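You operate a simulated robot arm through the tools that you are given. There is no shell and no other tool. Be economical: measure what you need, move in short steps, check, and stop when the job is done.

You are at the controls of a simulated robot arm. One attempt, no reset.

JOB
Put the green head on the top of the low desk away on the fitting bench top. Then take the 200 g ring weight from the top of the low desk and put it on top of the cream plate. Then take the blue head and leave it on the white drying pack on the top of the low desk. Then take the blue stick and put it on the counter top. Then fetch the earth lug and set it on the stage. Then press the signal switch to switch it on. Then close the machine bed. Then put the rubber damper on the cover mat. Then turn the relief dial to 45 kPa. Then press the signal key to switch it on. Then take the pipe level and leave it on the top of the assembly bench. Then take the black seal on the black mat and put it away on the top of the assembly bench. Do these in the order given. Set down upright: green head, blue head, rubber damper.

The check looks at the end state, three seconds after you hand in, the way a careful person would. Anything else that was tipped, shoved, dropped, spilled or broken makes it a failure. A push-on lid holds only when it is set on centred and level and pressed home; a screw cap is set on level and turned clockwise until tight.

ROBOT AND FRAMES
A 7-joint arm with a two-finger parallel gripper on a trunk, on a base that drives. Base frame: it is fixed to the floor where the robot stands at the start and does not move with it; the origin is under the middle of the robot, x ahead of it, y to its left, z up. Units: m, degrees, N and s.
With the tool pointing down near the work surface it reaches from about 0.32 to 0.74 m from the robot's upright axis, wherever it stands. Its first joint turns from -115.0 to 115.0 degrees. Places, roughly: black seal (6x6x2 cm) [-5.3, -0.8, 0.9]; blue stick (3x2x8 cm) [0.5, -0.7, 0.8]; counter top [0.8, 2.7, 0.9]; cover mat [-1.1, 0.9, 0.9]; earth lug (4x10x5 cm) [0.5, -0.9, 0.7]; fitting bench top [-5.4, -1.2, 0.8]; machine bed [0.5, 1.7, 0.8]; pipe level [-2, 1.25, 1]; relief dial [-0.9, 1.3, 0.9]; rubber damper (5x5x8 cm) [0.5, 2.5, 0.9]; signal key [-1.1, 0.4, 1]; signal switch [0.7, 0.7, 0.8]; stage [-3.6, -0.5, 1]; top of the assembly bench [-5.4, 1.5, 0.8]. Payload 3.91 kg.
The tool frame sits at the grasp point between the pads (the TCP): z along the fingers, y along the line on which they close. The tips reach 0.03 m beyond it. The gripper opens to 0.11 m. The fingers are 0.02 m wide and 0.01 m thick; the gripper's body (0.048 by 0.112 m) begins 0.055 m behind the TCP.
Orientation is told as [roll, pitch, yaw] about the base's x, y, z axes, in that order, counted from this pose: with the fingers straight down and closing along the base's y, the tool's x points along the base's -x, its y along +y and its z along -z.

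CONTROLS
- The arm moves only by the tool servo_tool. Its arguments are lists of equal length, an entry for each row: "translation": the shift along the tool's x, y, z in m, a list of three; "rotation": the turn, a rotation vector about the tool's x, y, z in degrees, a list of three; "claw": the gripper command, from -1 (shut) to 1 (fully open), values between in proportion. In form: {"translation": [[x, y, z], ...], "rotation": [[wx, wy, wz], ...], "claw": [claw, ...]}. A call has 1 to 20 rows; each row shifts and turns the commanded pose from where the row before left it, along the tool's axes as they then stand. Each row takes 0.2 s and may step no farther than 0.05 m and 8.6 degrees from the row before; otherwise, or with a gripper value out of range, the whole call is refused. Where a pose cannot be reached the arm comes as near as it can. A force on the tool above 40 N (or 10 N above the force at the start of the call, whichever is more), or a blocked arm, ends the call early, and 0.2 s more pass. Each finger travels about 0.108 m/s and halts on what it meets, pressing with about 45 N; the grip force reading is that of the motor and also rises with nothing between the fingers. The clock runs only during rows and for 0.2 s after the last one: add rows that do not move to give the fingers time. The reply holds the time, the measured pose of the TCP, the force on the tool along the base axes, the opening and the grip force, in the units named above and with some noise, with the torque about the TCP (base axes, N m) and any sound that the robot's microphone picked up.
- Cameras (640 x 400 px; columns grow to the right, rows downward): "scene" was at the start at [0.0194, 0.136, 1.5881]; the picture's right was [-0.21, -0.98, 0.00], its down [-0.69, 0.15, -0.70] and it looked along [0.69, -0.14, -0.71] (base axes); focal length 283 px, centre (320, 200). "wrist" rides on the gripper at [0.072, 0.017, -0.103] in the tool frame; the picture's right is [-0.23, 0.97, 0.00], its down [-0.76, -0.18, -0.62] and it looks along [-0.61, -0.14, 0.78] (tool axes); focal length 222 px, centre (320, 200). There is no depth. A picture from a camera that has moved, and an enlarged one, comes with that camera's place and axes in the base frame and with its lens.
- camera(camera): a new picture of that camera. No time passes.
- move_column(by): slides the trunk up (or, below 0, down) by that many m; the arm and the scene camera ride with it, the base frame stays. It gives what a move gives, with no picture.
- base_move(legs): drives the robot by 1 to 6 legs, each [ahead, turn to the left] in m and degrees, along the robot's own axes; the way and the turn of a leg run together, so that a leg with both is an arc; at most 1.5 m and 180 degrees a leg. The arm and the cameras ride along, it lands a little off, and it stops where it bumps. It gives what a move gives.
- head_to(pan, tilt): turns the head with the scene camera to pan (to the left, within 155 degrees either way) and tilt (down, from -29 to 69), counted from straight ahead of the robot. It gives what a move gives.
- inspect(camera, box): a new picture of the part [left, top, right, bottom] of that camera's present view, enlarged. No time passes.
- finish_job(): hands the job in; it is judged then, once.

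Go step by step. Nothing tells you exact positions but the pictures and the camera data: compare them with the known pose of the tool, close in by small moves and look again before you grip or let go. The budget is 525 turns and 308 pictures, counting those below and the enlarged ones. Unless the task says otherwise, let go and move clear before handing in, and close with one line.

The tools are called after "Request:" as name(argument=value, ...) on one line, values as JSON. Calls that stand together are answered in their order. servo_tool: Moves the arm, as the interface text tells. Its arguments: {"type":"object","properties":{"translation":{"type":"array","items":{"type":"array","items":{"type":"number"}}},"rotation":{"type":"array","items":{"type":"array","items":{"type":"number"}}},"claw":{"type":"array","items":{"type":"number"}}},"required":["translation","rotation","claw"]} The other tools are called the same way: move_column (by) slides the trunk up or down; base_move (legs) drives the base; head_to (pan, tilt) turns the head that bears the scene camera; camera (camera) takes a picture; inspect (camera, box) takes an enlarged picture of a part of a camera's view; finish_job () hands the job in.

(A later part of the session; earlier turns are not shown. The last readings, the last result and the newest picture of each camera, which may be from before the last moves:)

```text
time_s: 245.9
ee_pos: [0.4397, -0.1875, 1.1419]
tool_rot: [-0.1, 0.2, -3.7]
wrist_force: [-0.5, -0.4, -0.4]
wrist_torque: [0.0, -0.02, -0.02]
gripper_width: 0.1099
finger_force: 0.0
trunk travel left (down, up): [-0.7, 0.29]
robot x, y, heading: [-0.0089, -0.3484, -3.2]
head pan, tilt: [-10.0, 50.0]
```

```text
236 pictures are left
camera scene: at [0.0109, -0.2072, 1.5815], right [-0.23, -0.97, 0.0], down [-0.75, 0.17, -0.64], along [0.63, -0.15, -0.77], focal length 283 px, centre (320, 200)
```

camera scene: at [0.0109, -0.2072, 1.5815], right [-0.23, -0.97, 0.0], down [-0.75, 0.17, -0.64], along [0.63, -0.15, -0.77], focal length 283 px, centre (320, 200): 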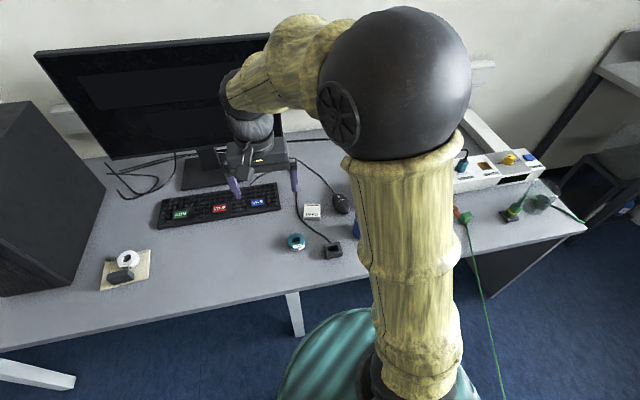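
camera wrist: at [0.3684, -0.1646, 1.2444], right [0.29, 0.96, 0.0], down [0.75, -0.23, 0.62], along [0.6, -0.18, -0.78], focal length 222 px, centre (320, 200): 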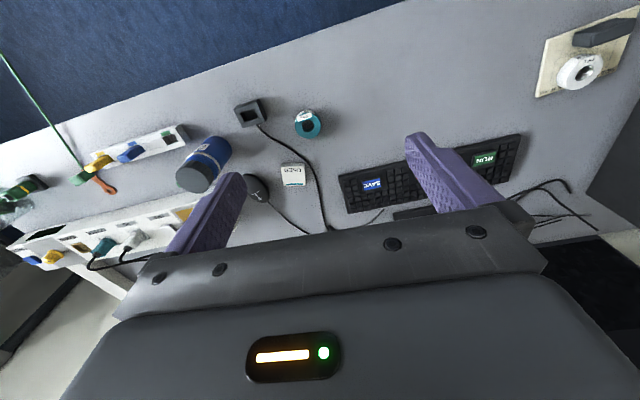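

The blue cap is at about (0.536, −0.49) and the USED pack at about (0.65, −0.324). I'll move above the blue jar.

Request:
servo_tool(translation=[[-0.0144, -0.0371, 0.024], [-0.0144, -0.0371, 0.024], [-0.0144, -0.0371, 0.024], [-0.0144, -0.0371, 0.024], [-0.0144, -0.0371, 0.024], [-0.0144, -0.0371, 0.024], [-0.0144, -0.0371, 0.024], [-0.0144, -0.0371, 0.024], [0, 0, 0]], rotation=[[0, 0, 0], [0, 0, 0], [0, 0, 0], [0, 0, 0], [0, 0, 0], [0, 0, 0], [0, 0, 0], [0, 0, 0], [0, 0, 0]], claw=[1, 1, 1, 1, 1, 1, 1, 1, 1])

Request:
camera(camera="wrist")

Request:
camera(camera="scene")

```text
time_s: 247.9
ee_pos: [0.5326, -0.4915, 0.9486]
tool_rot: [0.0, 0.2, -3.6]
wrist_force: [-0.2, -0.2, 0.4]
wrist_torque: [-0.02, -0.02, 0.01]
gripper_width: 0.1099
finger_force: 0.1
trunk travel left (down, up): [-0.7, 0.29]
robot x, y, heading: [-0.0143, -0.3484, -3.1]
head pan, tilt: [-10.0, 50.0]
```

```text
235 pictures are left
camera wrist: at [0.4624, -0.4688, 1.0515], right [0.29, 0.96, 0.0], down [0.75, -0.22, 0.62], along [0.6, -0.18, -0.78], focal length 222 px, centre (320, 200)
```

wrist: 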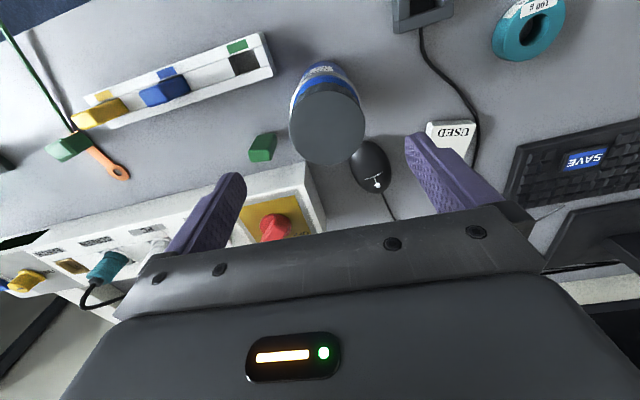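

```text
234 pictures are left
camera scene: at [0.0108, -0.2071, 1.5815], right [-0.23, -0.97, 0.0], down [-0.75, 0.17, -0.64], along [0.63, -0.15, -0.77], focal length 283 px, centre (320, 200)
```

scene: 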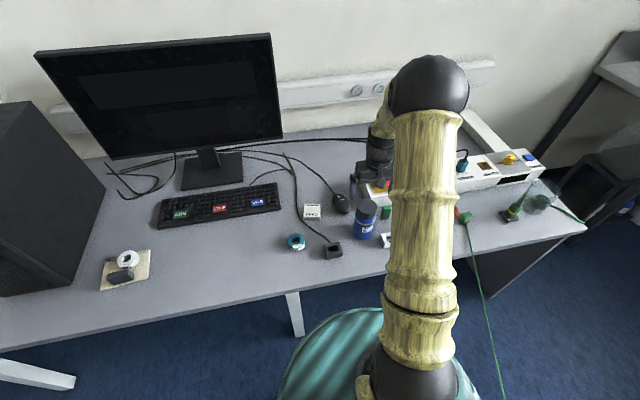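

The cap is centred to about 5 mm; the green stick beside it needs care, so I'll narrow the opening. Then descend and grip.

Request:
servo_tool(translation=[[0.002, 0.005, 0.02], [0, 0, 0.04], [0, 0, 0.04], [0, 0, 0.02], [0, 0, 0]], rotation=[[0, 0, 0], [0, 0, 0], [0, 0, 0], [0, 0, 0], [0, 0, 0]], claw=[0.6, 0.6, 0.6, 0.6, 0.6])

Request:
camera(camera="wrist")

```text
time_s: 249.1
ee_pos: [0.5334, -0.4867, 0.8297]
tool_rot: [0.0, 0.1, -3.7]
wrist_force: [0.3, -0.5, 0.5]
wrist_torque: [0.04, 0.0, 0.0]
gripper_width: 0.0883
finger_force: 0.1
trunk travel left (down, up): [-0.7, 0.29]
robot x, y, heading: [-0.0141, -0.3477, -3.0]
head pan, tilt: [-10.0, 50.0]
```

```text
233 pictures are left
camera wrist: at [0.4614, -0.4642, 0.9325], right [0.29, 0.96, 0.0], down [0.75, -0.23, 0.62], along [0.6, -0.18, -0.78], focal length 222 px, centre (320, 200)
```

wrist: 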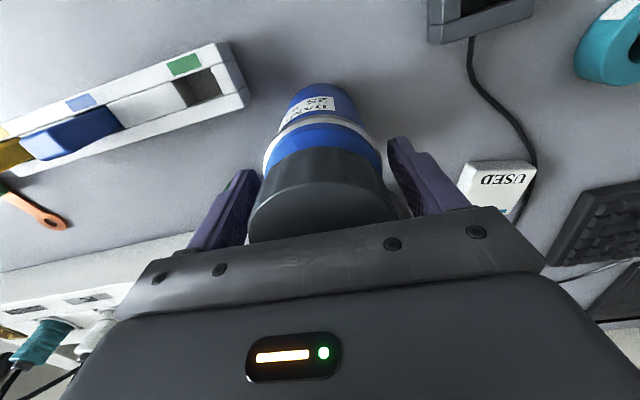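

Well straddled. Close and lift.

Request:
servo_tool(translation=[[0, 0, 0], [0, 0, 0], [0, 0, 0], [0, 0, -0.03], [0, 0, -0.04], [0, 0, -0.03], [0, 0, 0]], rotation=[[0, 0, 0], [0, 0, 0], [0, 0, 0], [0, 0, 0], [0, 0, 0], [0, 0, 0], [0, 0, 0]], claw=[-1, -1, -1, -1, -1, -1, -1])

Request:
camera(camera="wrist")

```text
time_s: 250.7
ee_pos: [0.5336, -0.4844, 0.9326]
tool_rot: [-0.1, 0.2, -3.7]
wrist_force: [0.2, -0.3, -2.8]
wrist_torque: [0.01, 0.0, 0.03]
gripper_width: 0.0654
finger_force: 45.2
trunk travel left (down, up): [-0.7, 0.29]
robot x, y, heading: [-0.0116, -0.347, -3.4]
head pan, tilt: [-10.0, 50.0]
```

```text
232 pictures are left
camera wrist: at [0.4621, -0.4624, 1.0352], right [0.29, 0.96, 0.0], down [0.75, -0.23, 0.62], along [0.59, -0.18, -0.78], focal length 222 px, centre (320, 200)
```

wrist: 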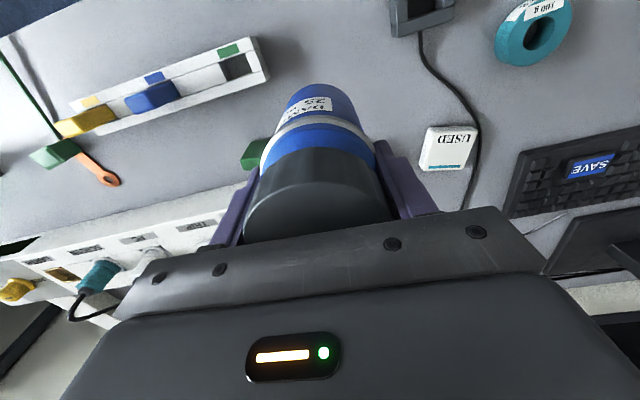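

The pack centre is at about (0.648, −0.327). I'll carry the jar over it and look again.

Request:
servo_tool(translation=[[-0.0208, 0.0329, 0], [-0.0208, 0.0329, 0], [-0.0208, 0.0329, 0], [-0.0208, 0.0329, 0], [-0.0208, 0.0329, 0], [0, 0, 0]], rotation=[[0, 0, 0], [0, 0, 0], [0, 0, 0], [0, 0, 0], [0, 0, 0], [0, 0, 0]], claw=[-1, -1, -1, -1, -1, -1])

Request:
camera(camera="wrist")

Request:
inspect(camera="scene", box=[240, 140, 400, 265])

```text
time_s: 252.1
ee_pos: [0.648, -0.3229, 0.9266]
tool_rot: [-0.1, 0.1, -3.7]
wrist_force: [-0.3, -0.1, -3.2]
wrist_torque: [0.01, 0.0, -0.01]
gripper_width: 0.0656
finger_force: 44.2
trunk travel left (down, up): [-0.7, 0.29]
robot x, y, heading: [-0.0165, -0.3448, -3.2]
head pan, tilt: [-10.0, 50.0]
```

```text
231 pictures are left
camera wrist: at [0.5769, -0.3008, 1.0289], right [0.29, 0.96, 0.0], down [0.75, -0.23, 0.62], along [0.59, -0.18, -0.78], focal length 222 px, centre (320, 200)
```

wrist: 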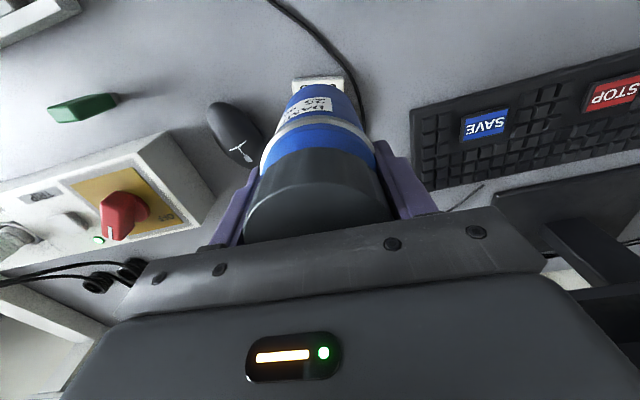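

```text
3.20 times, centred on (320, 202) of scene
camera zoom: at [0.0112, -0.2075, 1.5815], right [-0.23, -0.97, 0.0], down [-0.75, 0.17, -0.64], along [0.63, -0.15, -0.77], focal length 906 px, centre (320, 192)
```

zoom: 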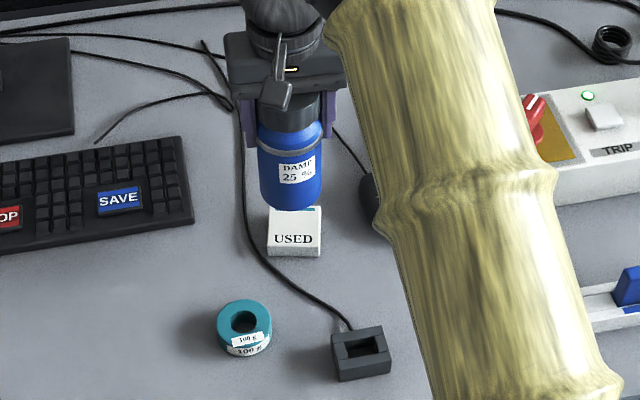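

The jar is above the pack within a few mm. I'll lower toward contact (expected TCP z ≈ 0.855).

Request:
servo_tool(translation=[[0.002, -0.003, 0.03], [0, 0, 0.02], [0, 0, 0.01], [0, 0, 0]], rotation=[[0, 0, 0], [0, 0, 0], [0, 0, 0], [0, 0, 0]], claw=[-1, -1, -1, -1])

Request:
camera(camera="wrist")

Request:
inspect(camera="scene", box=[280, 160, 360, 235])

```text
time_s: 253.1
ee_pos: [0.6455, -0.33, 0.8684]
tool_rot: [0.0, 0.2, -3.7]
wrist_force: [0.4, -0.5, -2.6]
wrist_torque: [0.0, -0.02, -0.03]
gripper_width: 0.0648
finger_force: 44.8
trunk travel left (down, up): [-0.7, 0.29]
robot x, y, heading: [-0.0094, -0.348, -3.2]
head pan, tilt: [-10.0, 50.0]
```

```text
229 pictures are left
camera wrist: at [0.5746, -0.3077, 0.9706], right [0.29, 0.96, 0.0], down [0.75, -0.23, 0.62], along [0.6, -0.18, -0.78], focal length 222 px, centre (320, 200)
```

wrist: 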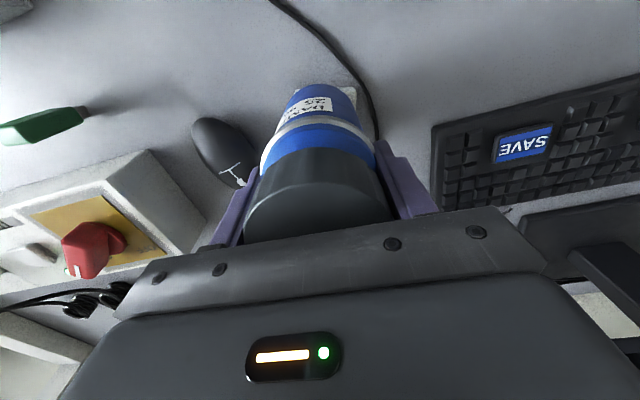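

```text
5.33 times, centred on (320, 198) of scene
camera zoom: at [0.0113, -0.2074, 1.5815], right [-0.23, -0.97, 0.0], down [-0.75, 0.17, -0.64], along [0.63, -0.15, -0.77], focal length 1510 px, centre (320, 213)
```

zoom: 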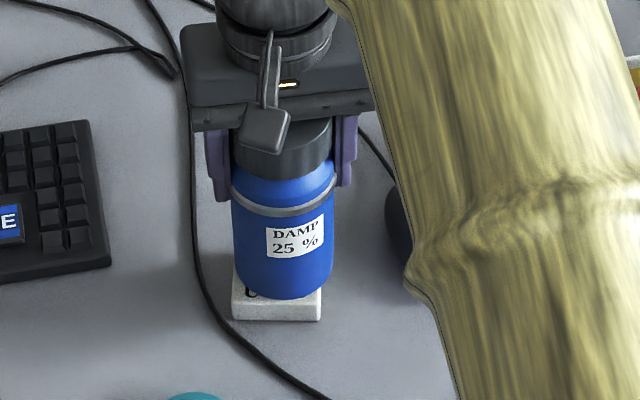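

The jar is about 5 mm too far right. I'll correct that and lower to contact.

Request:
servo_tool(translation=[[0, 0.005, 0.004], [0, 0, 0.003], [0, 0, 0.002], [0, 0, 0.002], [0, 0, 0]], rotation=[[0, 0, 0], [0, 0, 0], [0, 0, 0], [0, 0, 0], [0, 0, 0]], claw=[-1, -1, -1, -1, -1])

Request:
inspect(camera="scene", box=[280, 160, 360, 235])

```text
time_s: 254.3
ee_pos: [0.6458, -0.3248, 0.8573]
tool_rot: [0.0, 0.2, -3.7]
wrist_force: [0.7, 0.7, -2.2]
wrist_torque: [0.02, -0.01, -0.04]
gripper_width: 0.065
finger_force: 44.8
trunk travel left (down, up): [-0.7, 0.29]
robot x, y, heading: [-0.009, -0.3455, -2.7]
head pan, tilt: [-10.0, 50.0]
```

```text
5.33 times, centred on (320, 198) of scene
camera zoom: at [0.0114, -0.2074, 1.5814], right [-0.23, -0.97, 0.0], down [-0.75, 0.17, -0.64], along [0.63, -0.15, -0.77], focal length 1510 px, centre (320, 213)
```

zoom: 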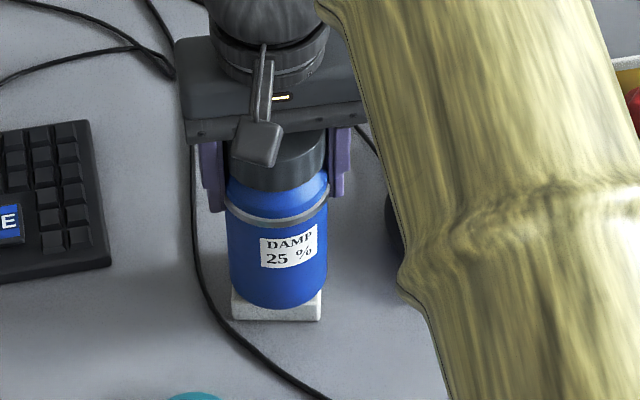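

Well centred now. I'll go on down in 1–2 mm steps.

Request:
servo_tool(translation=[[0, 0, 0.002], [0, 0, 0.001], [0, 0, 0.001], [0, 0, 0]], rotation=[[0, 0, 0], [0, 0, 0], [0, 0, 0], [0, 0, 0]], claw=[-1, -1, -1, -1])

```text
time_s: 255.3
ee_pos: [0.6451, -0.3254, 0.8547]
tool_rot: [-0.1, 0.2, -3.6]
wrist_force: [0.5, 0.2, -2.3]
wrist_torque: [0.01, -0.03, -0.05]
gripper_width: 0.0652
finger_force: 44.9
trunk travel left (down, up): [-0.7, 0.29]
robot x, y, heading: [-0.012, -0.3438, -3.0]
head pan, tilt: [-10.0, 50.0]
```

Request:
servo_tool(translation=[[0, 0, 0.002], [0, 0, 0.001], [0, 0, 0.001], [0, 0, 0]], rotation=[[0, 0, 0], [0, 0, 0], [0, 0, 0], [0, 0, 0]], claw=[-1, -1, -1, -1])

```text
time_s: 256.3
ee_pos: [0.6463, -0.3249, 0.8522]
tool_rot: [0.0, 0.1, -3.8]
wrist_force: [-2.1, 1.5, 5.3]
wrist_torque: [0.27, 0.22, 0.05]
gripper_width: 0.0651
finger_force: 45.1
trunk travel left (down, up): [-0.7, 0.29]
robot x, y, heading: [-0.0153, -0.3465, -3.1]
head pan, tilt: [-10.0, 50.0]
```

Contact is made. I'll ease off 1 mm, release and rise.

Request:
servo_tool(translation=[[0, 0, -0.0012], [0, 0, 0], [0, 0, 0], [0, 0, 0], [0, 0, -0.03], [0, 0, -0.05], [0, 0, -0.05], [0, 0, 0]], rotation=[[0, 0, 0], [0, 0, 0], [0, 0, 0], [0, 0, 0], [0, 0, 0], [0, 0, 0], [0, 0, 0], [0, 0, 0]], claw=[-1, 0.6, 1, 1, 1, 1, 1, 1])

Request:
inspect(camera="scene", box=[280, 160, 360, 235])

Request:
camera(camera="wrist")

```text
time_s: 258.1
ee_pos: [0.6446, -0.3244, 0.9822]
tool_rot: [-0.1, 0.1, -3.7]
wrist_force: [0.3, 0.1, -0.5]
wrist_torque: [-0.01, 0.0, 0.0]
gripper_width: 0.1099
finger_force: 0.0
trunk travel left (down, up): [-0.7, 0.29]
robot x, y, heading: [-0.0121, -0.3437, -3.3]
head pan, tilt: [-10.0, 50.0]
```

```text
5.33 times, centred on (320, 198) of scene
camera zoom: at [0.0113, -0.2073, 1.5814], right [-0.23, -0.97, 0.0], down [-0.75, 0.17, -0.64], along [0.63, -0.15, -0.77], focal length 1510 px, centre (320, 213)
```

zoom: 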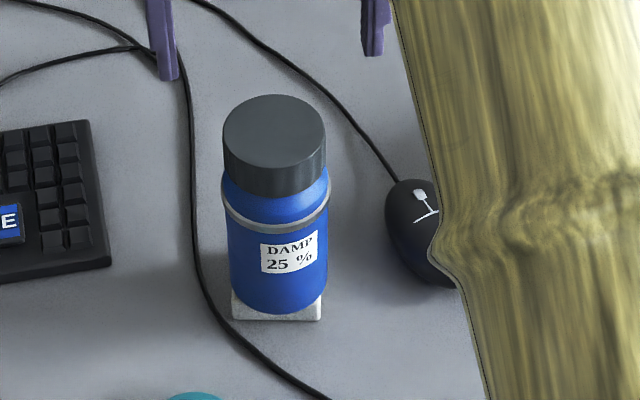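

```text
225 pictures are left
camera wrist: at [0.5745, -0.3031, 1.0852], right [0.29, 0.96, 0.0], down [0.75, -0.23, 0.62], along [0.59, -0.18, -0.78], focal length 222 px, centre (320, 200)
```

wrist: 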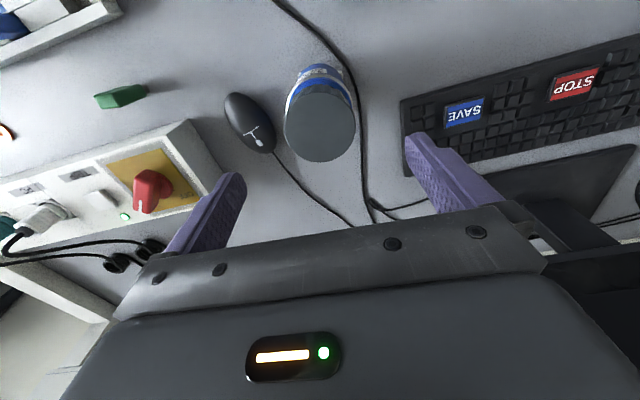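

The blue head stands upright on the pack. Next is the blue stick in its tray at about (0.5, −0.68); I'll move above it.

Request:
servo_tool(translation=[[0, 0, -0.03], [0.0135, -0.0405, 0], [0.0135, -0.0405, 0], [0.0135, -0.0405, 0], [0.0135, -0.0405, 0], [0.0135, -0.0405, 0], [0.0135, -0.0405, 0], [0.0135, -0.0405, 0], [0.0135, -0.0405, 0], [0.0135, -0.0405, 0], [0, 0, 0]], rotation=[[0, 0, 0], [0, 0, 0], [0, 0, 0], [0, 0, 0], [0, 0, 0], [0, 0, 0], [0, 0, 0], [0, 0, 0], [0, 0, 0], [0, 0, 0], [0, 0, 0]], claw=[1, 1, 1, 1, 1, 1, 1, 1, 1, 1, 1])

Request:
head_to(pan=-35, tilt=50)

Request:
camera(camera="wrist")

Request:
camera(camera="scene")

```text
time_s: 260.5
ee_pos: [0.5014, -0.6821, 1.0136]
tool_rot: [0.0, 0.1, -3.6]
wrist_force: [-0.6, 0.0, -0.7]
wrist_torque: [-0.01, 0.01, 0.0]
gripper_width: 0.1098
finger_force: 0.0
trunk travel left (down, up): [-0.7, 0.29]
robot x, y, heading: [-0.0097, -0.3445, -3.2]
head pan, tilt: [-10.0, 50.0]
```

```text
time_s: 261.4
ee_pos: [0.501, -0.6821, 1.0143]
tool_rot: [0.0, 0.1, -3.8]
wrist_force: [0.7, -1.0, -1.0]
wrist_torque: [0.0, -0.03, -0.03]
gripper_width: 0.1099
finger_force: 0.0
trunk travel left (down, up): [-0.7, 0.29]
robot x, y, heading: [-0.0096, -0.3457, -3.4]
head pan, tilt: [-35.0, 50.0]
```

```text
224 pictures are left
camera wrist: at [0.4299, -0.6604, 1.1157], right [0.29, 0.96, 0.0], down [0.75, -0.23, 0.62], along [0.6, -0.18, -0.78], focal length 222 px, centre (320, 200)
```

wrist: 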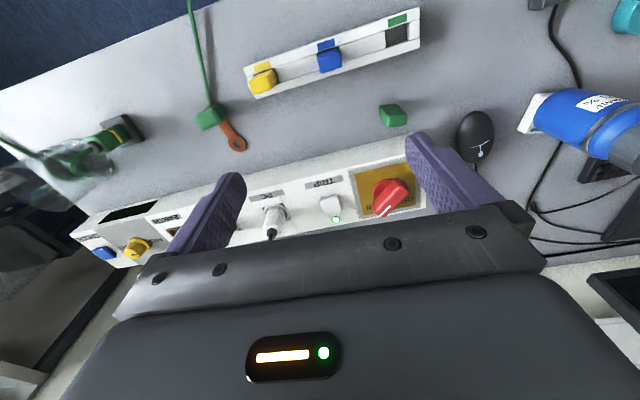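

```text
223 pictures are left
camera scene: at [-0.0034, -0.2375, 1.5815], right [-0.62, -0.79, 0.0], down [-0.6, 0.47, -0.64], along [0.51, -0.4, -0.77], focal length 283 px, centre (320, 200)
```

scene: 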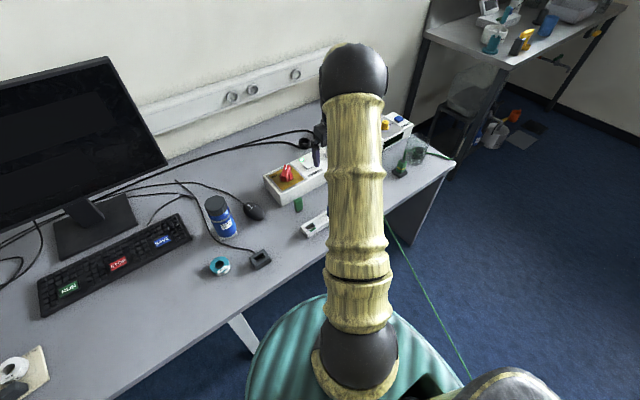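

I'll zoom the wrist view on the tray.

Request:
inspect(camera="wrist", box=[180, 0, 440, 160])

```text
2.46 times, centred on (310, 80) of wrist
camera zoom: at [0.4299, -0.6604, 1.1157], right [0.29, 0.96, 0.0], down [0.75, -0.23, 0.62], along [0.6, -0.18, -0.78], focal length 547 px, centre (345, 495)
```

zoom: 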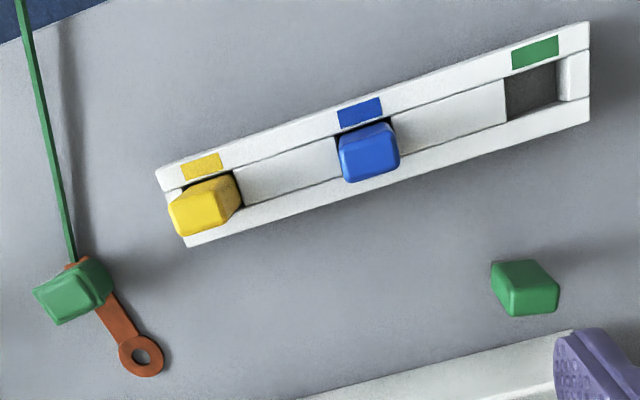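

The blue stick's top is at about (0.472, −0.659), with the tray running along y. I'll narrow the gripper and move over it, then refine.

Request:
servo_tool(translation=[[0.0152, 0.0108, 0.02], [0.0153, 0.0108, 0.02], [0, 0, 0.04], [0, 0, 0.03], [0, 0, 0]], rotation=[[0, 0, 0], [0, 0, 0], [0, 0, 0], [0, 0, 0], [0, 0, 0]], claw=[0.1, 0.1, 0.1, 0.1, 0.1])

Request:
inspect(camera="wrist", box=[160, 20, 480, 220])

```text
time_s: 262.6
ee_pos: [0.4711, -0.659, 0.9042]
tool_rot: [-0.1, 0.1, -3.6]
wrist_force: [-0.1, 0.1, 0.5]
wrist_torque: [0.01, 0.02, 0.01]
gripper_width: 0.0605
finger_force: 0.0
trunk travel left (down, up): [-0.7, 0.29]
robot x, y, heading: [-0.0144, -0.3452, -3.0]
head pan, tilt: [-35.0, 50.0]
```

```text
2.00 times, centred on (320, 120) of wrist
camera zoom: at [0.4, -0.6374, 1.0067], right [0.29, 0.96, 0.0], down [0.75, -0.23, 0.62], along [0.6, -0.18, -0.78], focal length 444 px, centre (320, 360)
```

zoom: 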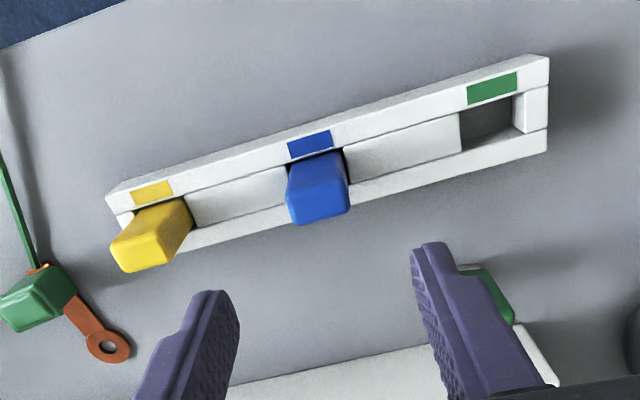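

The two views agree: top at (0.4745, −0.659, ~0.785). I'll descend so the tips sit near 0.76 and check.

Request:
servo_tool(translation=[[-0.0035, 0, 0.04], [0, 0, 0.04], [0, 0, 0.032], [0, 0, 0]], rotation=[[0, 0, 0], [0, 0, 0], [0, 0, 0], [0, 0, 0]], claw=[0.1, 0.1, 0.1, 0.1])

Request:
camera(camera="wrist")

```text
time_s: 263.6
ee_pos: [0.4732, -0.6568, 0.7954]
tool_rot: [-0.1, 0.2, -3.8]
wrist_force: [0.4, 0.3, 0.5]
wrist_torque: [-0.01, 0.03, 0.03]
gripper_width: 0.0604
finger_force: 0.0
trunk travel left (down, up): [-0.7, 0.29]
robot x, y, heading: [-0.015, -0.3464, -3.3]
head pan, tilt: [-35.0, 50.0]
```

```text
220 pictures are left
camera wrist: at [0.4021, -0.6352, 0.8978], right [0.29, 0.96, 0.0], down [0.75, -0.23, 0.62], along [0.6, -0.18, -0.78], focal length 222 px, centre (320, 200)
```

wrist: 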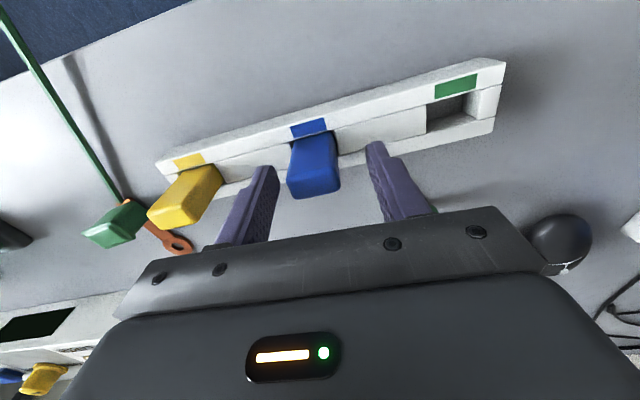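

Aligned. I'll lower 12 mm more, grip, and lift straight out.

Request:
servo_tool(translation=[[0, -0.002, 0.012], [0, 0, 0], [0, 0, 0], [0, 0, 0], [0, 0, 0]], rotation=[[0, 0, 0], [0, 0, 0], [0, 0, 0], [0, 0, 0], [0, 0, 0]], claw=[0.1, 0.1, -1, -1, -1])

Request:
servo_tool(translation=[[0, 0, -0.02], [0, 0, -0.03], [0, 0, -0.04], [0, 0, 0]], rotation=[[0, 0, 0], [0, 0, 0], [0, 0, 0], [0, 0, 0]], claw=[-1, -1, -1, -1])

Request:
camera(camera="wrist")

```text
time_s: 264.8
ee_pos: [0.4737, -0.659, 0.7816]
tool_rot: [-0.1, 0.1, -3.6]
wrist_force: [-0.3, -2.1, 0.2]
wrist_torque: [-0.05, 0.0, 0.03]
gripper_width: 0.0289
finger_force: 45.4
trunk travel left (down, up): [-0.7, 0.29]
robot x, y, heading: [-0.0135, -0.344, -3.1]
head pan, tilt: [-35.0, 50.0]
```

```text
time_s: 265.8
ee_pos: [0.4752, -0.6612, 0.8695]
tool_rot: [0.0, 0.2, -3.7]
wrist_force: [-1.0, 0.8, 0.2]
wrist_torque: [0.0, 0.02, -0.02]
gripper_width: 0.0289
finger_force: 44.9
trunk travel left (down, up): [-0.7, 0.29]
robot x, y, heading: [-0.0141, -0.3476, -3.2]
head pan, tilt: [-35.0, 50.0]
```

```text
219 pictures are left
camera wrist: at [0.4039, -0.6394, 0.9719], right [0.29, 0.96, 0.0], down [0.75, -0.23, 0.62], along [0.59, -0.18, -0.78], focal length 222 px, centre (320, 200)
```

wrist: 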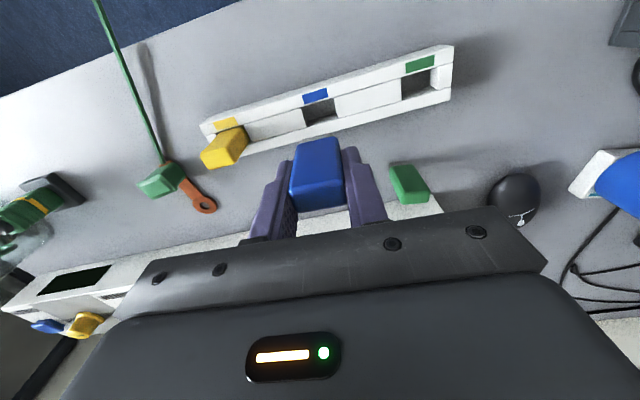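

The stick is out. I'll raise it and bring it in front of the robot, then drive left toward the counter.

Request:
servo_tool(translation=[[0.01, 0.02, -0.04], [0.01, 0.02, -0.04], [0.01, 0.03, -0.03], [0.01, 0.03, -0.03], [0.01, 0.03, -0.03], [0, 0.03, -0.03], [0, 0.04, -0.03], [0, 0.04, 0], [0, 0.04, 0], [0, 0, 0]], rotation=[[0, 0, 0], [0, 0, 0], [0, 0, 0], [0, 0, 0], [0, 0, 0], [0, 0, 0], [0, 0, 0], [0, 0, 0], [0, 0, 0], [0, 0, 0]], claw=[-1, -1, -1, -1, -1, -1, -1, -1, -1, -1])

Request:
base_move(legs=[[-0.2, 0], [0, 93], [1.4, 0]])

Request:
head_to(pan=-20, tilt=30)

Request:
camera(camera="scene")

```text
time_s: 268.0
ee_pos: [0.4425, -0.3767, 1.1001]
tool_rot: [-0.1, 0.0, -3.7]
wrist_force: [0.6, 0.5, -0.7]
wrist_torque: [-0.01, 0.02, -0.02]
gripper_width: 0.0289
finger_force: 44.4
trunk travel left (down, up): [-0.7, 0.29]
robot x, y, heading: [-0.0143, -0.3507, -3.1]
head pan, tilt: [-35.0, 50.0]
```

```text
time_s: 280.3
ee_pos: [-0.1554, 1.5611, 1.1004]
tool_rot: [-0.1, 0.0, 87.7]
wrist_force: [-0.3, -0.5, -0.7]
wrist_torque: [-0.04, -0.02, -0.03]
gripper_width: 0.0292
finger_force: 44.5
trunk travel left (down, up): [-0.7, 0.29]
robot x, y, heading: [-0.1756, 1.1054, 88.3]
head pan, tilt: [-35.0, 50.0]
```

```text
time_s: 281.1
ee_pos: [-0.1554, 1.5599, 1.1007]
tool_rot: [0.0, 0.1, 87.6]
wrist_force: [-0.2, 0.5, 0.5]
wrist_torque: [0.02, -0.01, -0.02]
gripper_width: 0.0288
finger_force: 44.1
trunk travel left (down, up): [-0.7, 0.29]
robot x, y, heading: [-0.1777, 1.1063, 88.2]
head pan, tilt: [-20.0, 30.0]
```

```text
218 pictures are left
camera scene: at [-0.2979, 1.1329, 1.6109], right [0.93, -0.37, 0.0], down [-0.19, -0.47, -0.87], along [0.32, 0.8, -0.5], focal length 283 px, centre (320, 200)
```

scene: 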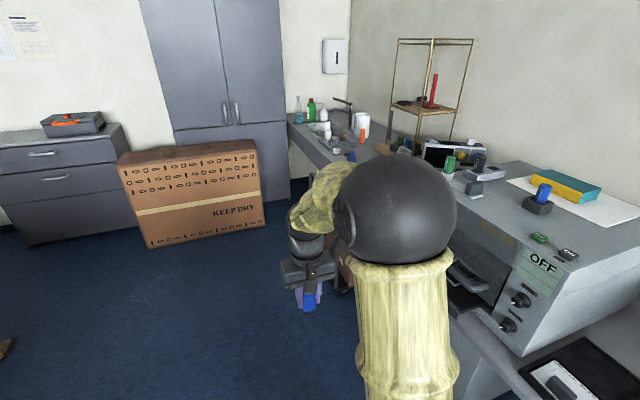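

The counter lies ahead to the right, past the machine. I'll drive 1.1 m further and look right.

Request:
base_move(legs=[[1.1, 0]])

Request:
head_to(pan=-80, tilt=35)

Request:
camera(camera="scene")

```text
time_s: 286.8
ee_pos: [-0.144, 2.66, 1.1006]
tool_rot: [-0.1, 0.1, 89.0]
wrist_force: [-0.7, -0.3, 0.6]
wrist_torque: [0.0, 0.0, -0.02]
gripper_width: 0.0292
finger_force: 45.2
trunk travel left (down, up): [-0.7, 0.29]
robot x, y, heading: [-0.1577, 2.2035, 89.6]
head pan, tilt: [-20.0, 30.0]
```

```text
time_s: 288.1
ee_pos: [-0.1434, 2.661, 1.1016]
tool_rot: [-0.1, 0.2, 89.0]
wrist_force: [-0.2, 0.1, -0.3]
wrist_torque: [-0.01, 0.0, -0.02]
gripper_width: 0.0288
finger_force: 45.5
trunk travel left (down, up): [-0.7, 0.29]
robot x, y, heading: [-0.1571, 2.2067, 89.3]
head pan, tilt: [-80.0, 35.0]
```

```text
217 pictures are left
camera scene: at [-0.2222, 2.1603, 1.6032], right [0.17, -0.99, 0.0], down [-0.57, -0.1, -0.82], along [0.81, 0.14, -0.57], focal length 283 px, centre (320, 200)
```

scene: 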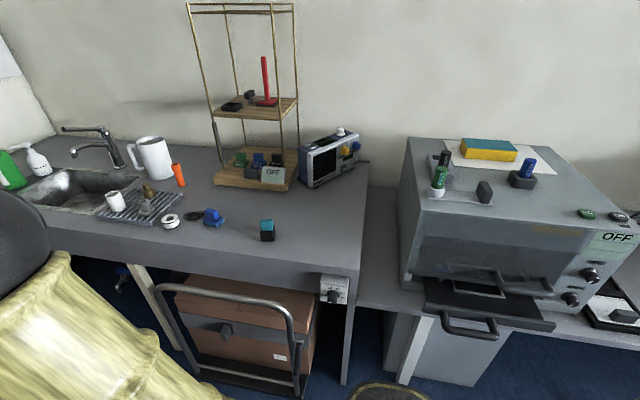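

The counter (front edge x ≈ 0.38) has free space right of the teal/black damper, around (0.6, 2.33). I'll turn to face it and move in slightly.

Request:
base_move(legs=[[0, -89], [0.12, 0]])

Request:
head_to(pan=5, tilt=45)

Request:
camera(camera="scene")

Request:
camera(camera="wrist")

```text
time_s: 293.1
ee_pos: [0.4228, 2.1861, 1.1004]
tool_rot: [0.0, 0.0, -1.6]
wrist_force: [0.7, 0.9, -0.4]
wrist_torque: [0.0, 0.05, -0.01]
gripper_width: 0.0287
finger_force: 45.6
trunk travel left (down, up): [-0.7, 0.29]
robot x, y, heading: [-0.0313, 2.2012, -1.0]
head pan, tilt: [-80.0, 35.0]
```

```text
time_s: 294.7
ee_pos: [0.4227, 2.1862, 1.1001]
tool_rot: [0.0, 0.2, -1.5]
wrist_force: [-0.6, 0.3, -1.3]
wrist_torque: [0.0, 0.0, 0.04]
gripper_width: 0.0285
finger_force: 45.3
trunk travel left (down, up): [-0.7, 0.29]
robot x, y, heading: [-0.0349, 2.2044, -0.6]
head pan, tilt: [5.0, 45.0]
```

```text
216 pictures are left
camera scene: at [-0.0114, 2.3619, 1.5884], right [0.07, -1.0, 0.0], down [-0.71, -0.05, -0.71], along [0.71, 0.05, -0.71], focal length 283 px, centre (320, 200)
```

scene: 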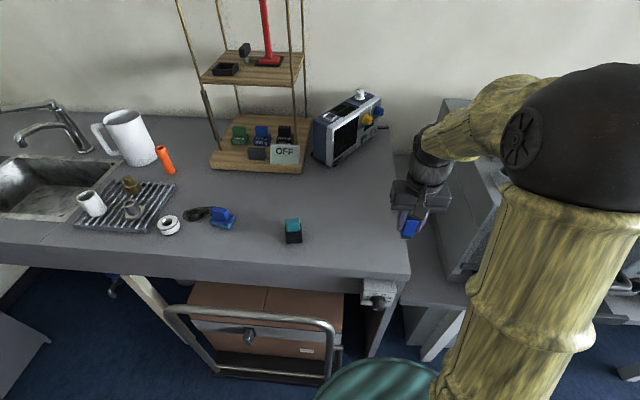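

```text
215 pictures are left
camera wrist: at [0.3504, 2.2065, 1.2031], right [0.25, 0.97, 0.0], down [0.76, -0.2, 0.62], along [0.6, -0.16, -0.78], focal length 222 px, centre (320, 200)
```

wrist: 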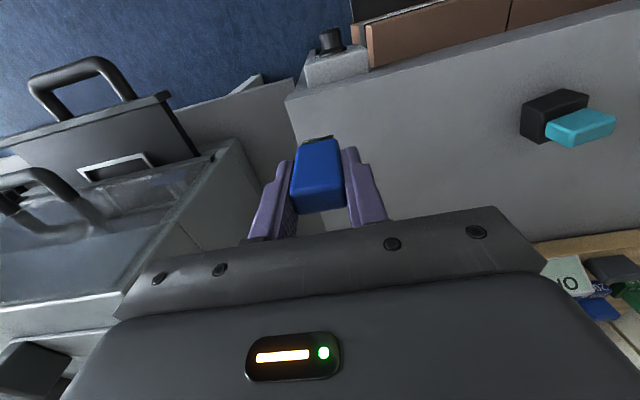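

I'll move the stick to (0.58, 2.33) and lower to z 1.0, then look.

Request:
servo_tool(translation=[[-0.0306, 0.0296, 0], [-0.0306, 0.0296, 0], [-0.0306, 0.0296, 0], [-0.0306, 0.0296, 0], [-0.0306, 0.0296, 0], [0, 0, 0.04], [0, 0, 0.04], [0, 0, 0]], rotation=[[0, 0, 0], [0, 0, 0], [0, 0, 0], [0, 0, 0], [0, 0, 0], [0, 0, 0], [0, 0, 0], [0, 0, 0]], claw=[-1, -1, -1, -1, -1, -1, -1, -1])

Request:
camera(camera="wrist")

Request:
inspect(camera="scene", box=[260, 150, 420, 275])

```text
time_s: 296.5
ee_pos: [0.581, 2.3292, 1.0194]
tool_rot: [0.0, 0.0, -1.5]
wrist_force: [0.4, 0.3, -0.5]
wrist_torque: [0.04, -0.05, -0.02]
gripper_width: 0.0287
finger_force: 45.2
trunk travel left (down, up): [-0.7, 0.29]
robot x, y, heading: [-0.0373, 2.2034, -1.1]
head pan, tilt: [5.0, 45.0]
```

```text
214 pictures are left
camera wrist: at [0.5105, 2.3493, 1.1217], right [0.25, 0.97, 0.0], down [0.76, -0.2, 0.62], along [0.6, -0.16, -0.78], focal length 222 px, centre (320, 200)
```

wrist: 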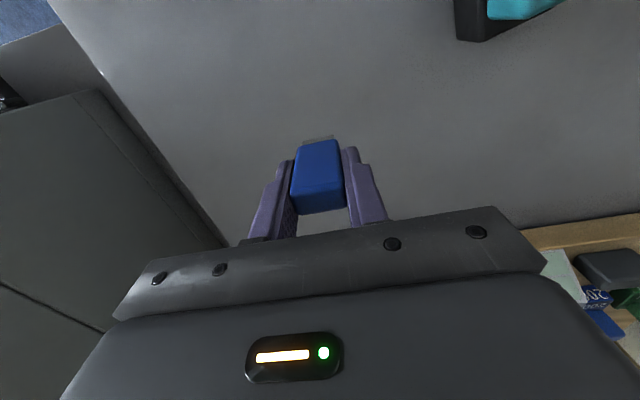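

```text
3.20 times, centred on (340, 212) of scene
camera zoom: at [-0.0117, 2.362, 1.5884], right [0.07, -1.0, 0.0], down [-0.71, -0.05, -0.71], along [0.71, 0.05, -0.71], focal length 906 px, centre (256, 160)
```

zoom: 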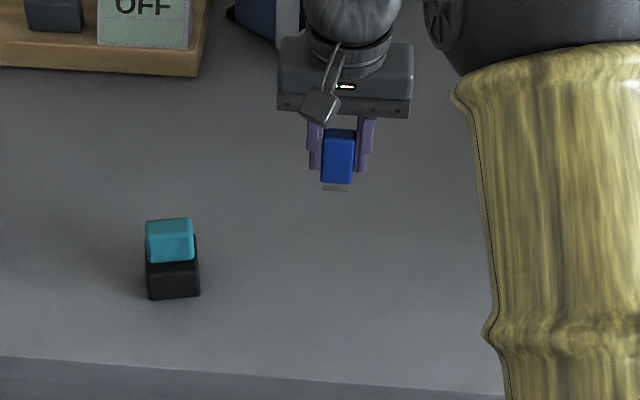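

The stick has a thin connector at its lower end, so it won't stand; I'll tilt the hand forward about 55° so the stick can be laid down gently. Damper is a safe distance away.

Request:
servo_tool(translation=[[0, 0, 0], [0, 0, 0], [0, 0, 0], [0, 0, 0], [0, 0, 0], [0, 0, 0], [0, 0, 0], [0, 0, 0]], rotation=[[0, -8, 0], [0, -8, 0], [0, -8, 0], [0, -8, 0], [0, -8, 0], [0, -8, 0], [0, -8, 0], [0, 0, 0]], claw=[-1, -1, -1, -1, -1, -1, -1, -1])

Request:
inspect(camera="scene", box=[260, 150, 420, 275])

Request:
camera(camera="wrist")

```text
time_s: 298.3
ee_pos: [0.5784, 2.3322, 1.0192]
tool_rot: [-0.2, -56.0, -1.4]
wrist_force: [-0.3, 0.2, -0.3]
wrist_torque: [0.01, -0.01, -0.01]
gripper_width: 0.0289
finger_force: 45.2
trunk travel left (down, up): [-0.7, 0.29]
robot x, y, heading: [-0.0332, 2.202, -1.0]
head pan, tilt: [5.0, 45.0]
```

```text
3.20 times, centred on (340, 212) of scene
camera zoom: at [-0.0115, 2.362, 1.5884], right [0.07, -1.0, 0.0], down [-0.71, -0.05, -0.71], along [0.71, 0.05, -0.71], focal length 906 px, centre (256, 160)
```

zoom: 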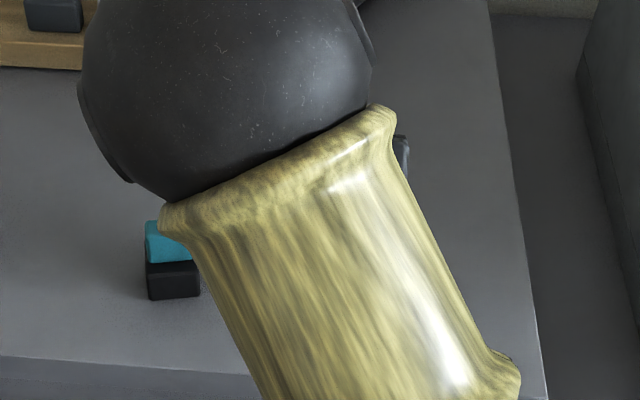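

```text
211 pictures are left
camera wrist: at [0.4536, 2.3526, 1.0164], right [0.15, 0.97, 0.19], down [-0.1, -0.17, 0.98], along [0.98, -0.17, 0.07], focal length 222 px, centre (320, 200)
```

wrist: 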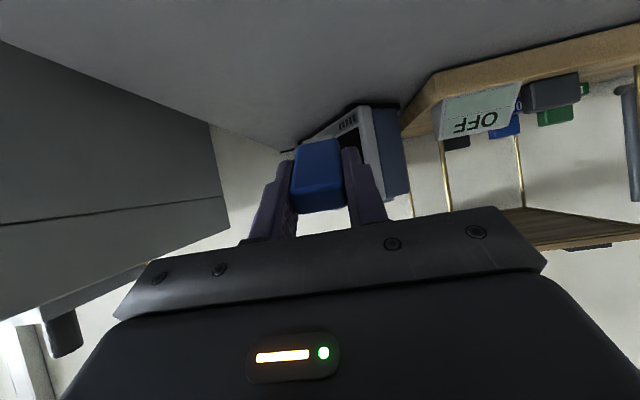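

I'll lower vertically in this tilted pose (components along tool x and z) until the tip touches.

Request:
servo_tool(translation=[[0.0249, 0, 0.0168], [0.0166, 0, 0.0112], [0.0041, 0, 0.0028], [0.0041, 0, 0.0028], [0, 0, 0]], rotation=[[0, 0, 0], [0, 0, 0], [0, 0, 0], [0, 0, 0], [0, 0, 0]], claw=[-1, -1, -1, -1, -1])

Request:
camera(camera="wrist")

```text
time_s: 299.5
ee_pos: [0.5792, 2.3308, 0.96]
tool_rot: [-0.1, -55.9, -1.5]
wrist_force: [0.4, -0.2, 0.4]
wrist_torque: [0.0, 0.01, -0.02]
gripper_width: 0.0288
finger_force: 44.5
trunk travel left (down, up): [-0.7, 0.29]
robot x, y, heading: [-0.0331, 2.2024, -0.9]
head pan, tilt: [5.0, 45.0]
```

```text
210 pictures are left
camera wrist: at [0.4529, 2.3524, 0.9568], right [0.15, 0.97, 0.19], down [-0.09, -0.17, 0.98], along [0.98, -0.17, 0.06], focal length 222 px, centre (320, 200)
```

wrist: 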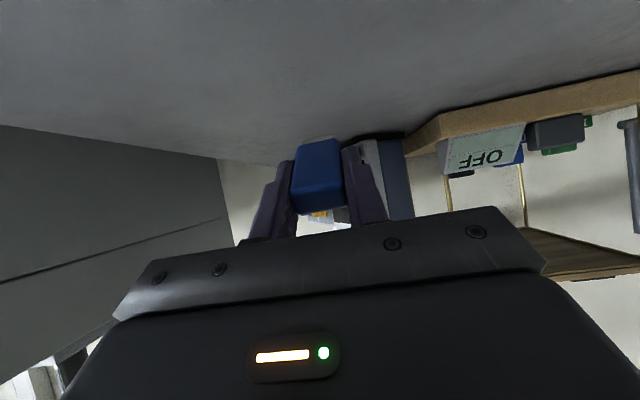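

Request:
servo_tool(translation=[[0.0041, 0, 0.0028], [0.0041, 0, 0.0028], [0.0025, 0, 0.0017], [0.0025, 0, 0.0017], [0, 0, 0]], rotation=[[0, 0, 0], [0, 0, 0], [0, 0, 0], [0, 0, 0], [0, 0, 0]], claw=[-1, -1, -1, -1, -1])

```text
time_s: 300.7
ee_pos: [0.5788, 2.3317, 0.9443]
tool_rot: [-0.2, -55.8, -1.3]
wrist_force: [0.0, 0.4, -0.8]
wrist_torque: [0.0, -0.01, 0.0]
gripper_width: 0.0289
finger_force: 44.7
trunk travel left (down, up): [-0.7, 0.29]
robot x, y, heading: [-0.0328, 2.2014, -0.8]
head pan, tilt: [5.0, 45.0]
```

No contact yet; continue slowly.

Request:
servo_tool(translation=[[0.0025, 0, 0.0017], [0.0025, 0, 0.0017], [0.0025, 0, 0.0017], [0, 0, 0]], rotation=[[0, 0, 0], [0, 0, 0], [0, 0, 0], [0, 0, 0]], claw=[-1, -1, -1, -1])

Request:
camera(camera="wrist")

```text
time_s: 301.7
ee_pos: [0.5798, 2.3322, 0.9335]
tool_rot: [-0.1, -55.9, -1.4]
wrist_force: [0.5, -0.7, 0.1]
wrist_torque: [0.0, 0.01, 0.01]
gripper_width: 0.0289
finger_force: 44.8
trunk travel left (down, up): [-0.7, 0.29]
robot x, y, heading: [-0.033, 2.196, -0.8]
head pan, tilt: [5.0, 45.0]
```

```text
209 pictures are left
camera wrist: at [0.4531, 2.3531, 0.9319], right [0.15, 0.97, 0.19], down [-0.09, -0.17, 0.98], along [0.98, -0.17, 0.06], focal length 222 px, centre (320, 200)
```

wrist: 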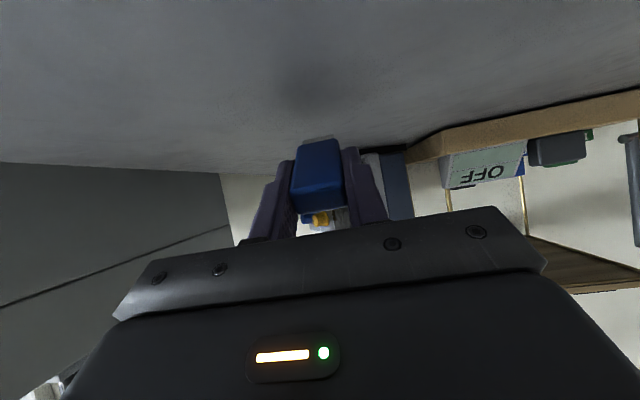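

Request:
servo_tool(translation=[[0.0025, 0, 0.0017], [0.0025, 0, 0.0017], [0.0025, 0, 0.0017], [0, 0, 0]], rotation=[[0, 0, 0], [0, 0, 0], [0, 0, 0], [0, 0, 0]], claw=[-1, -1, -1, -1])

Request:
servo_tool(translation=[[0.0025, 0, 0.0017], [0.0025, 0, 0.0017], [0.0017, 0, 0.0011], [0, 0, 0]], rotation=[[0, 0, 0], [0, 0, 0], [0, 0, 0], [0, 0, 0]], claw=[-1, -1, -1, -1])

Request:
camera(camera="wrist")

```text
time_s: 302.7
ee_pos: [0.5802, 2.3309, 0.9263]
tool_rot: [0.1, -55.9, -1.4]
wrist_force: [-0.9, 0.1, -1.0]
wrist_torque: [0.01, 0.01, 0.0]
gripper_width: 0.0291
finger_force: 44.9
trunk travel left (down, up): [-0.7, 0.29]
robot x, y, heading: [-0.0331, 2.1999, -0.9]
head pan, tilt: [5.0, 45.0]
```

```text
time_s: 303.7
ee_pos: [0.5794, 2.3311, 0.9171]
tool_rot: [-0.2, -56.0, -1.4]
wrist_force: [0.4, -0.4, -0.2]
wrist_torque: [-0.02, 0.03, 0.02]
gripper_width: 0.029
finger_force: 44.9
trunk travel left (down, up): [-0.7, 0.29]
robot x, y, heading: [-0.0376, 2.2047, -0.9]
head pan, tilt: [5.0, 45.0]
```

```text
208 pictures are left
camera wrist: at [0.4536, 2.3514, 0.915], right [0.15, 0.97, 0.19], down [-0.09, -0.17, 0.98], along [0.98, -0.17, 0.06], focal length 222 px, centre (320, 200)
```

wrist: 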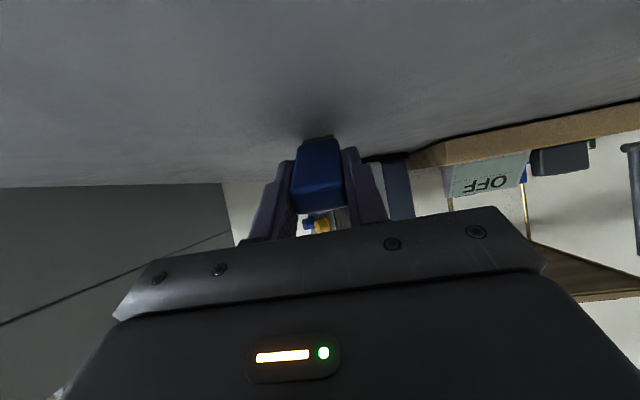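

The shadow meets the tip; nearly touching.

Request:
servo_tool(translation=[[0.0017, 0, 0.0011], [0.0017, 0, 0.0011], [0.0017, 0, 0.0011], [0, 0, 0]], rotation=[[0, 0, 0], [0, 0, 0], [0, 0, 0], [0, 0, 0]], claw=[-1, -1, -1, -1])

Request:
camera(camera="wrist")

```text
time_s: 304.7
ee_pos: [0.5782, 2.3304, 0.917]
tool_rot: [0.1, -56.5, -1.6]
wrist_force: [0.2, 2.0, 28.2]
wrist_torque: [0.02, -1.16, 0.08]
gripper_width: 0.0288
finger_force: 45.3
trunk travel left (down, up): [-0.7, 0.29]
robot x, y, heading: [-0.0339, 2.1992, -0.7]
head pan, tilt: [5.0, 45.0]
```

```text
207 pictures are left
camera wrist: at [0.4532, 2.3513, 0.9119], right [0.15, 0.97, 0.19], down [-0.1, -0.18, 0.98], along [0.98, -0.17, 0.07], focal length 222 px, centre (320, 200)
```

wrist: 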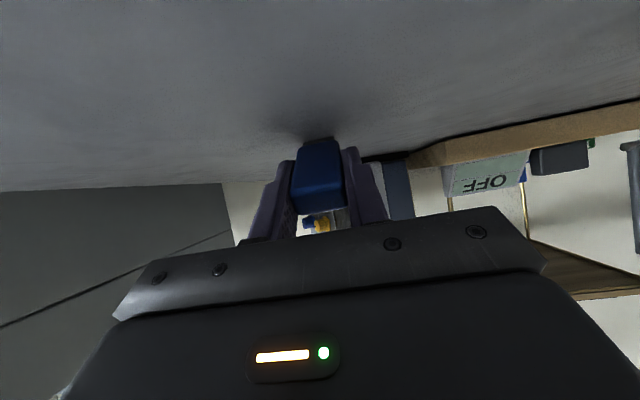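

Contact. I'll ease up 4 mm, open, and withdraw along the finger axis.

Request:
servo_tool(translation=[[-0.0033, 0, -0.0022], [0, 0, 0], [0, 0, 0], [0, 0, 0], [0, 0, -0.03], [0, 0, -0.04], [0, 0, -0.04], [0, 0, -0.03], [0, 0, 0]], rotation=[[0, 0, 0], [0, 0, 0], [0, 0, 0], [0, 0, 0], [0, 0, 0], [0, 0, 0], [0, 0, 0], [0, 0, 0], [0, 0, 0]], claw=[-1, 0, 0, 0, 0, 0, 0, 0, 0])

Request:
camera(camera="wrist")

```text
time_s: 306.7
ee_pos: [0.4655, 2.3366, 0.9946]
tool_rot: [-0.1, -55.9, -1.5]
wrist_force: [0.6, 0.1, 0.0]
wrist_torque: [0.01, -0.01, 0.0]
gripper_width: 0.0549
finger_force: 0.1
trunk travel left (down, up): [-0.7, 0.29]
robot x, y, heading: [-0.0339, 2.2027, -0.5]
head pan, tilt: [5.0, 45.0]
```

```text
206 pictures are left
camera wrist: at [0.3391, 2.3573, 0.9918], right [0.15, 0.97, 0.19], down [-0.09, -0.17, 0.98], along [0.98, -0.17, 0.06], focal length 222 px, centre (320, 200)
```

wrist: 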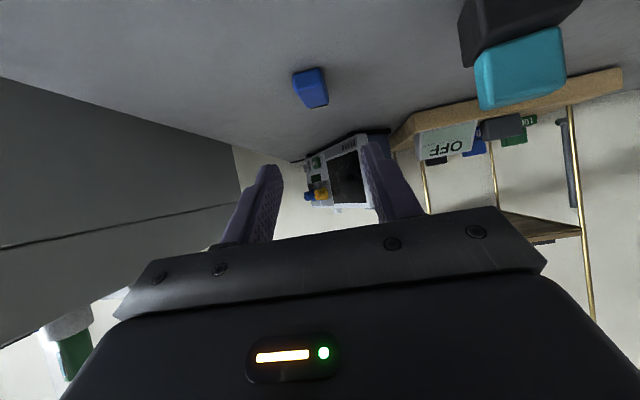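

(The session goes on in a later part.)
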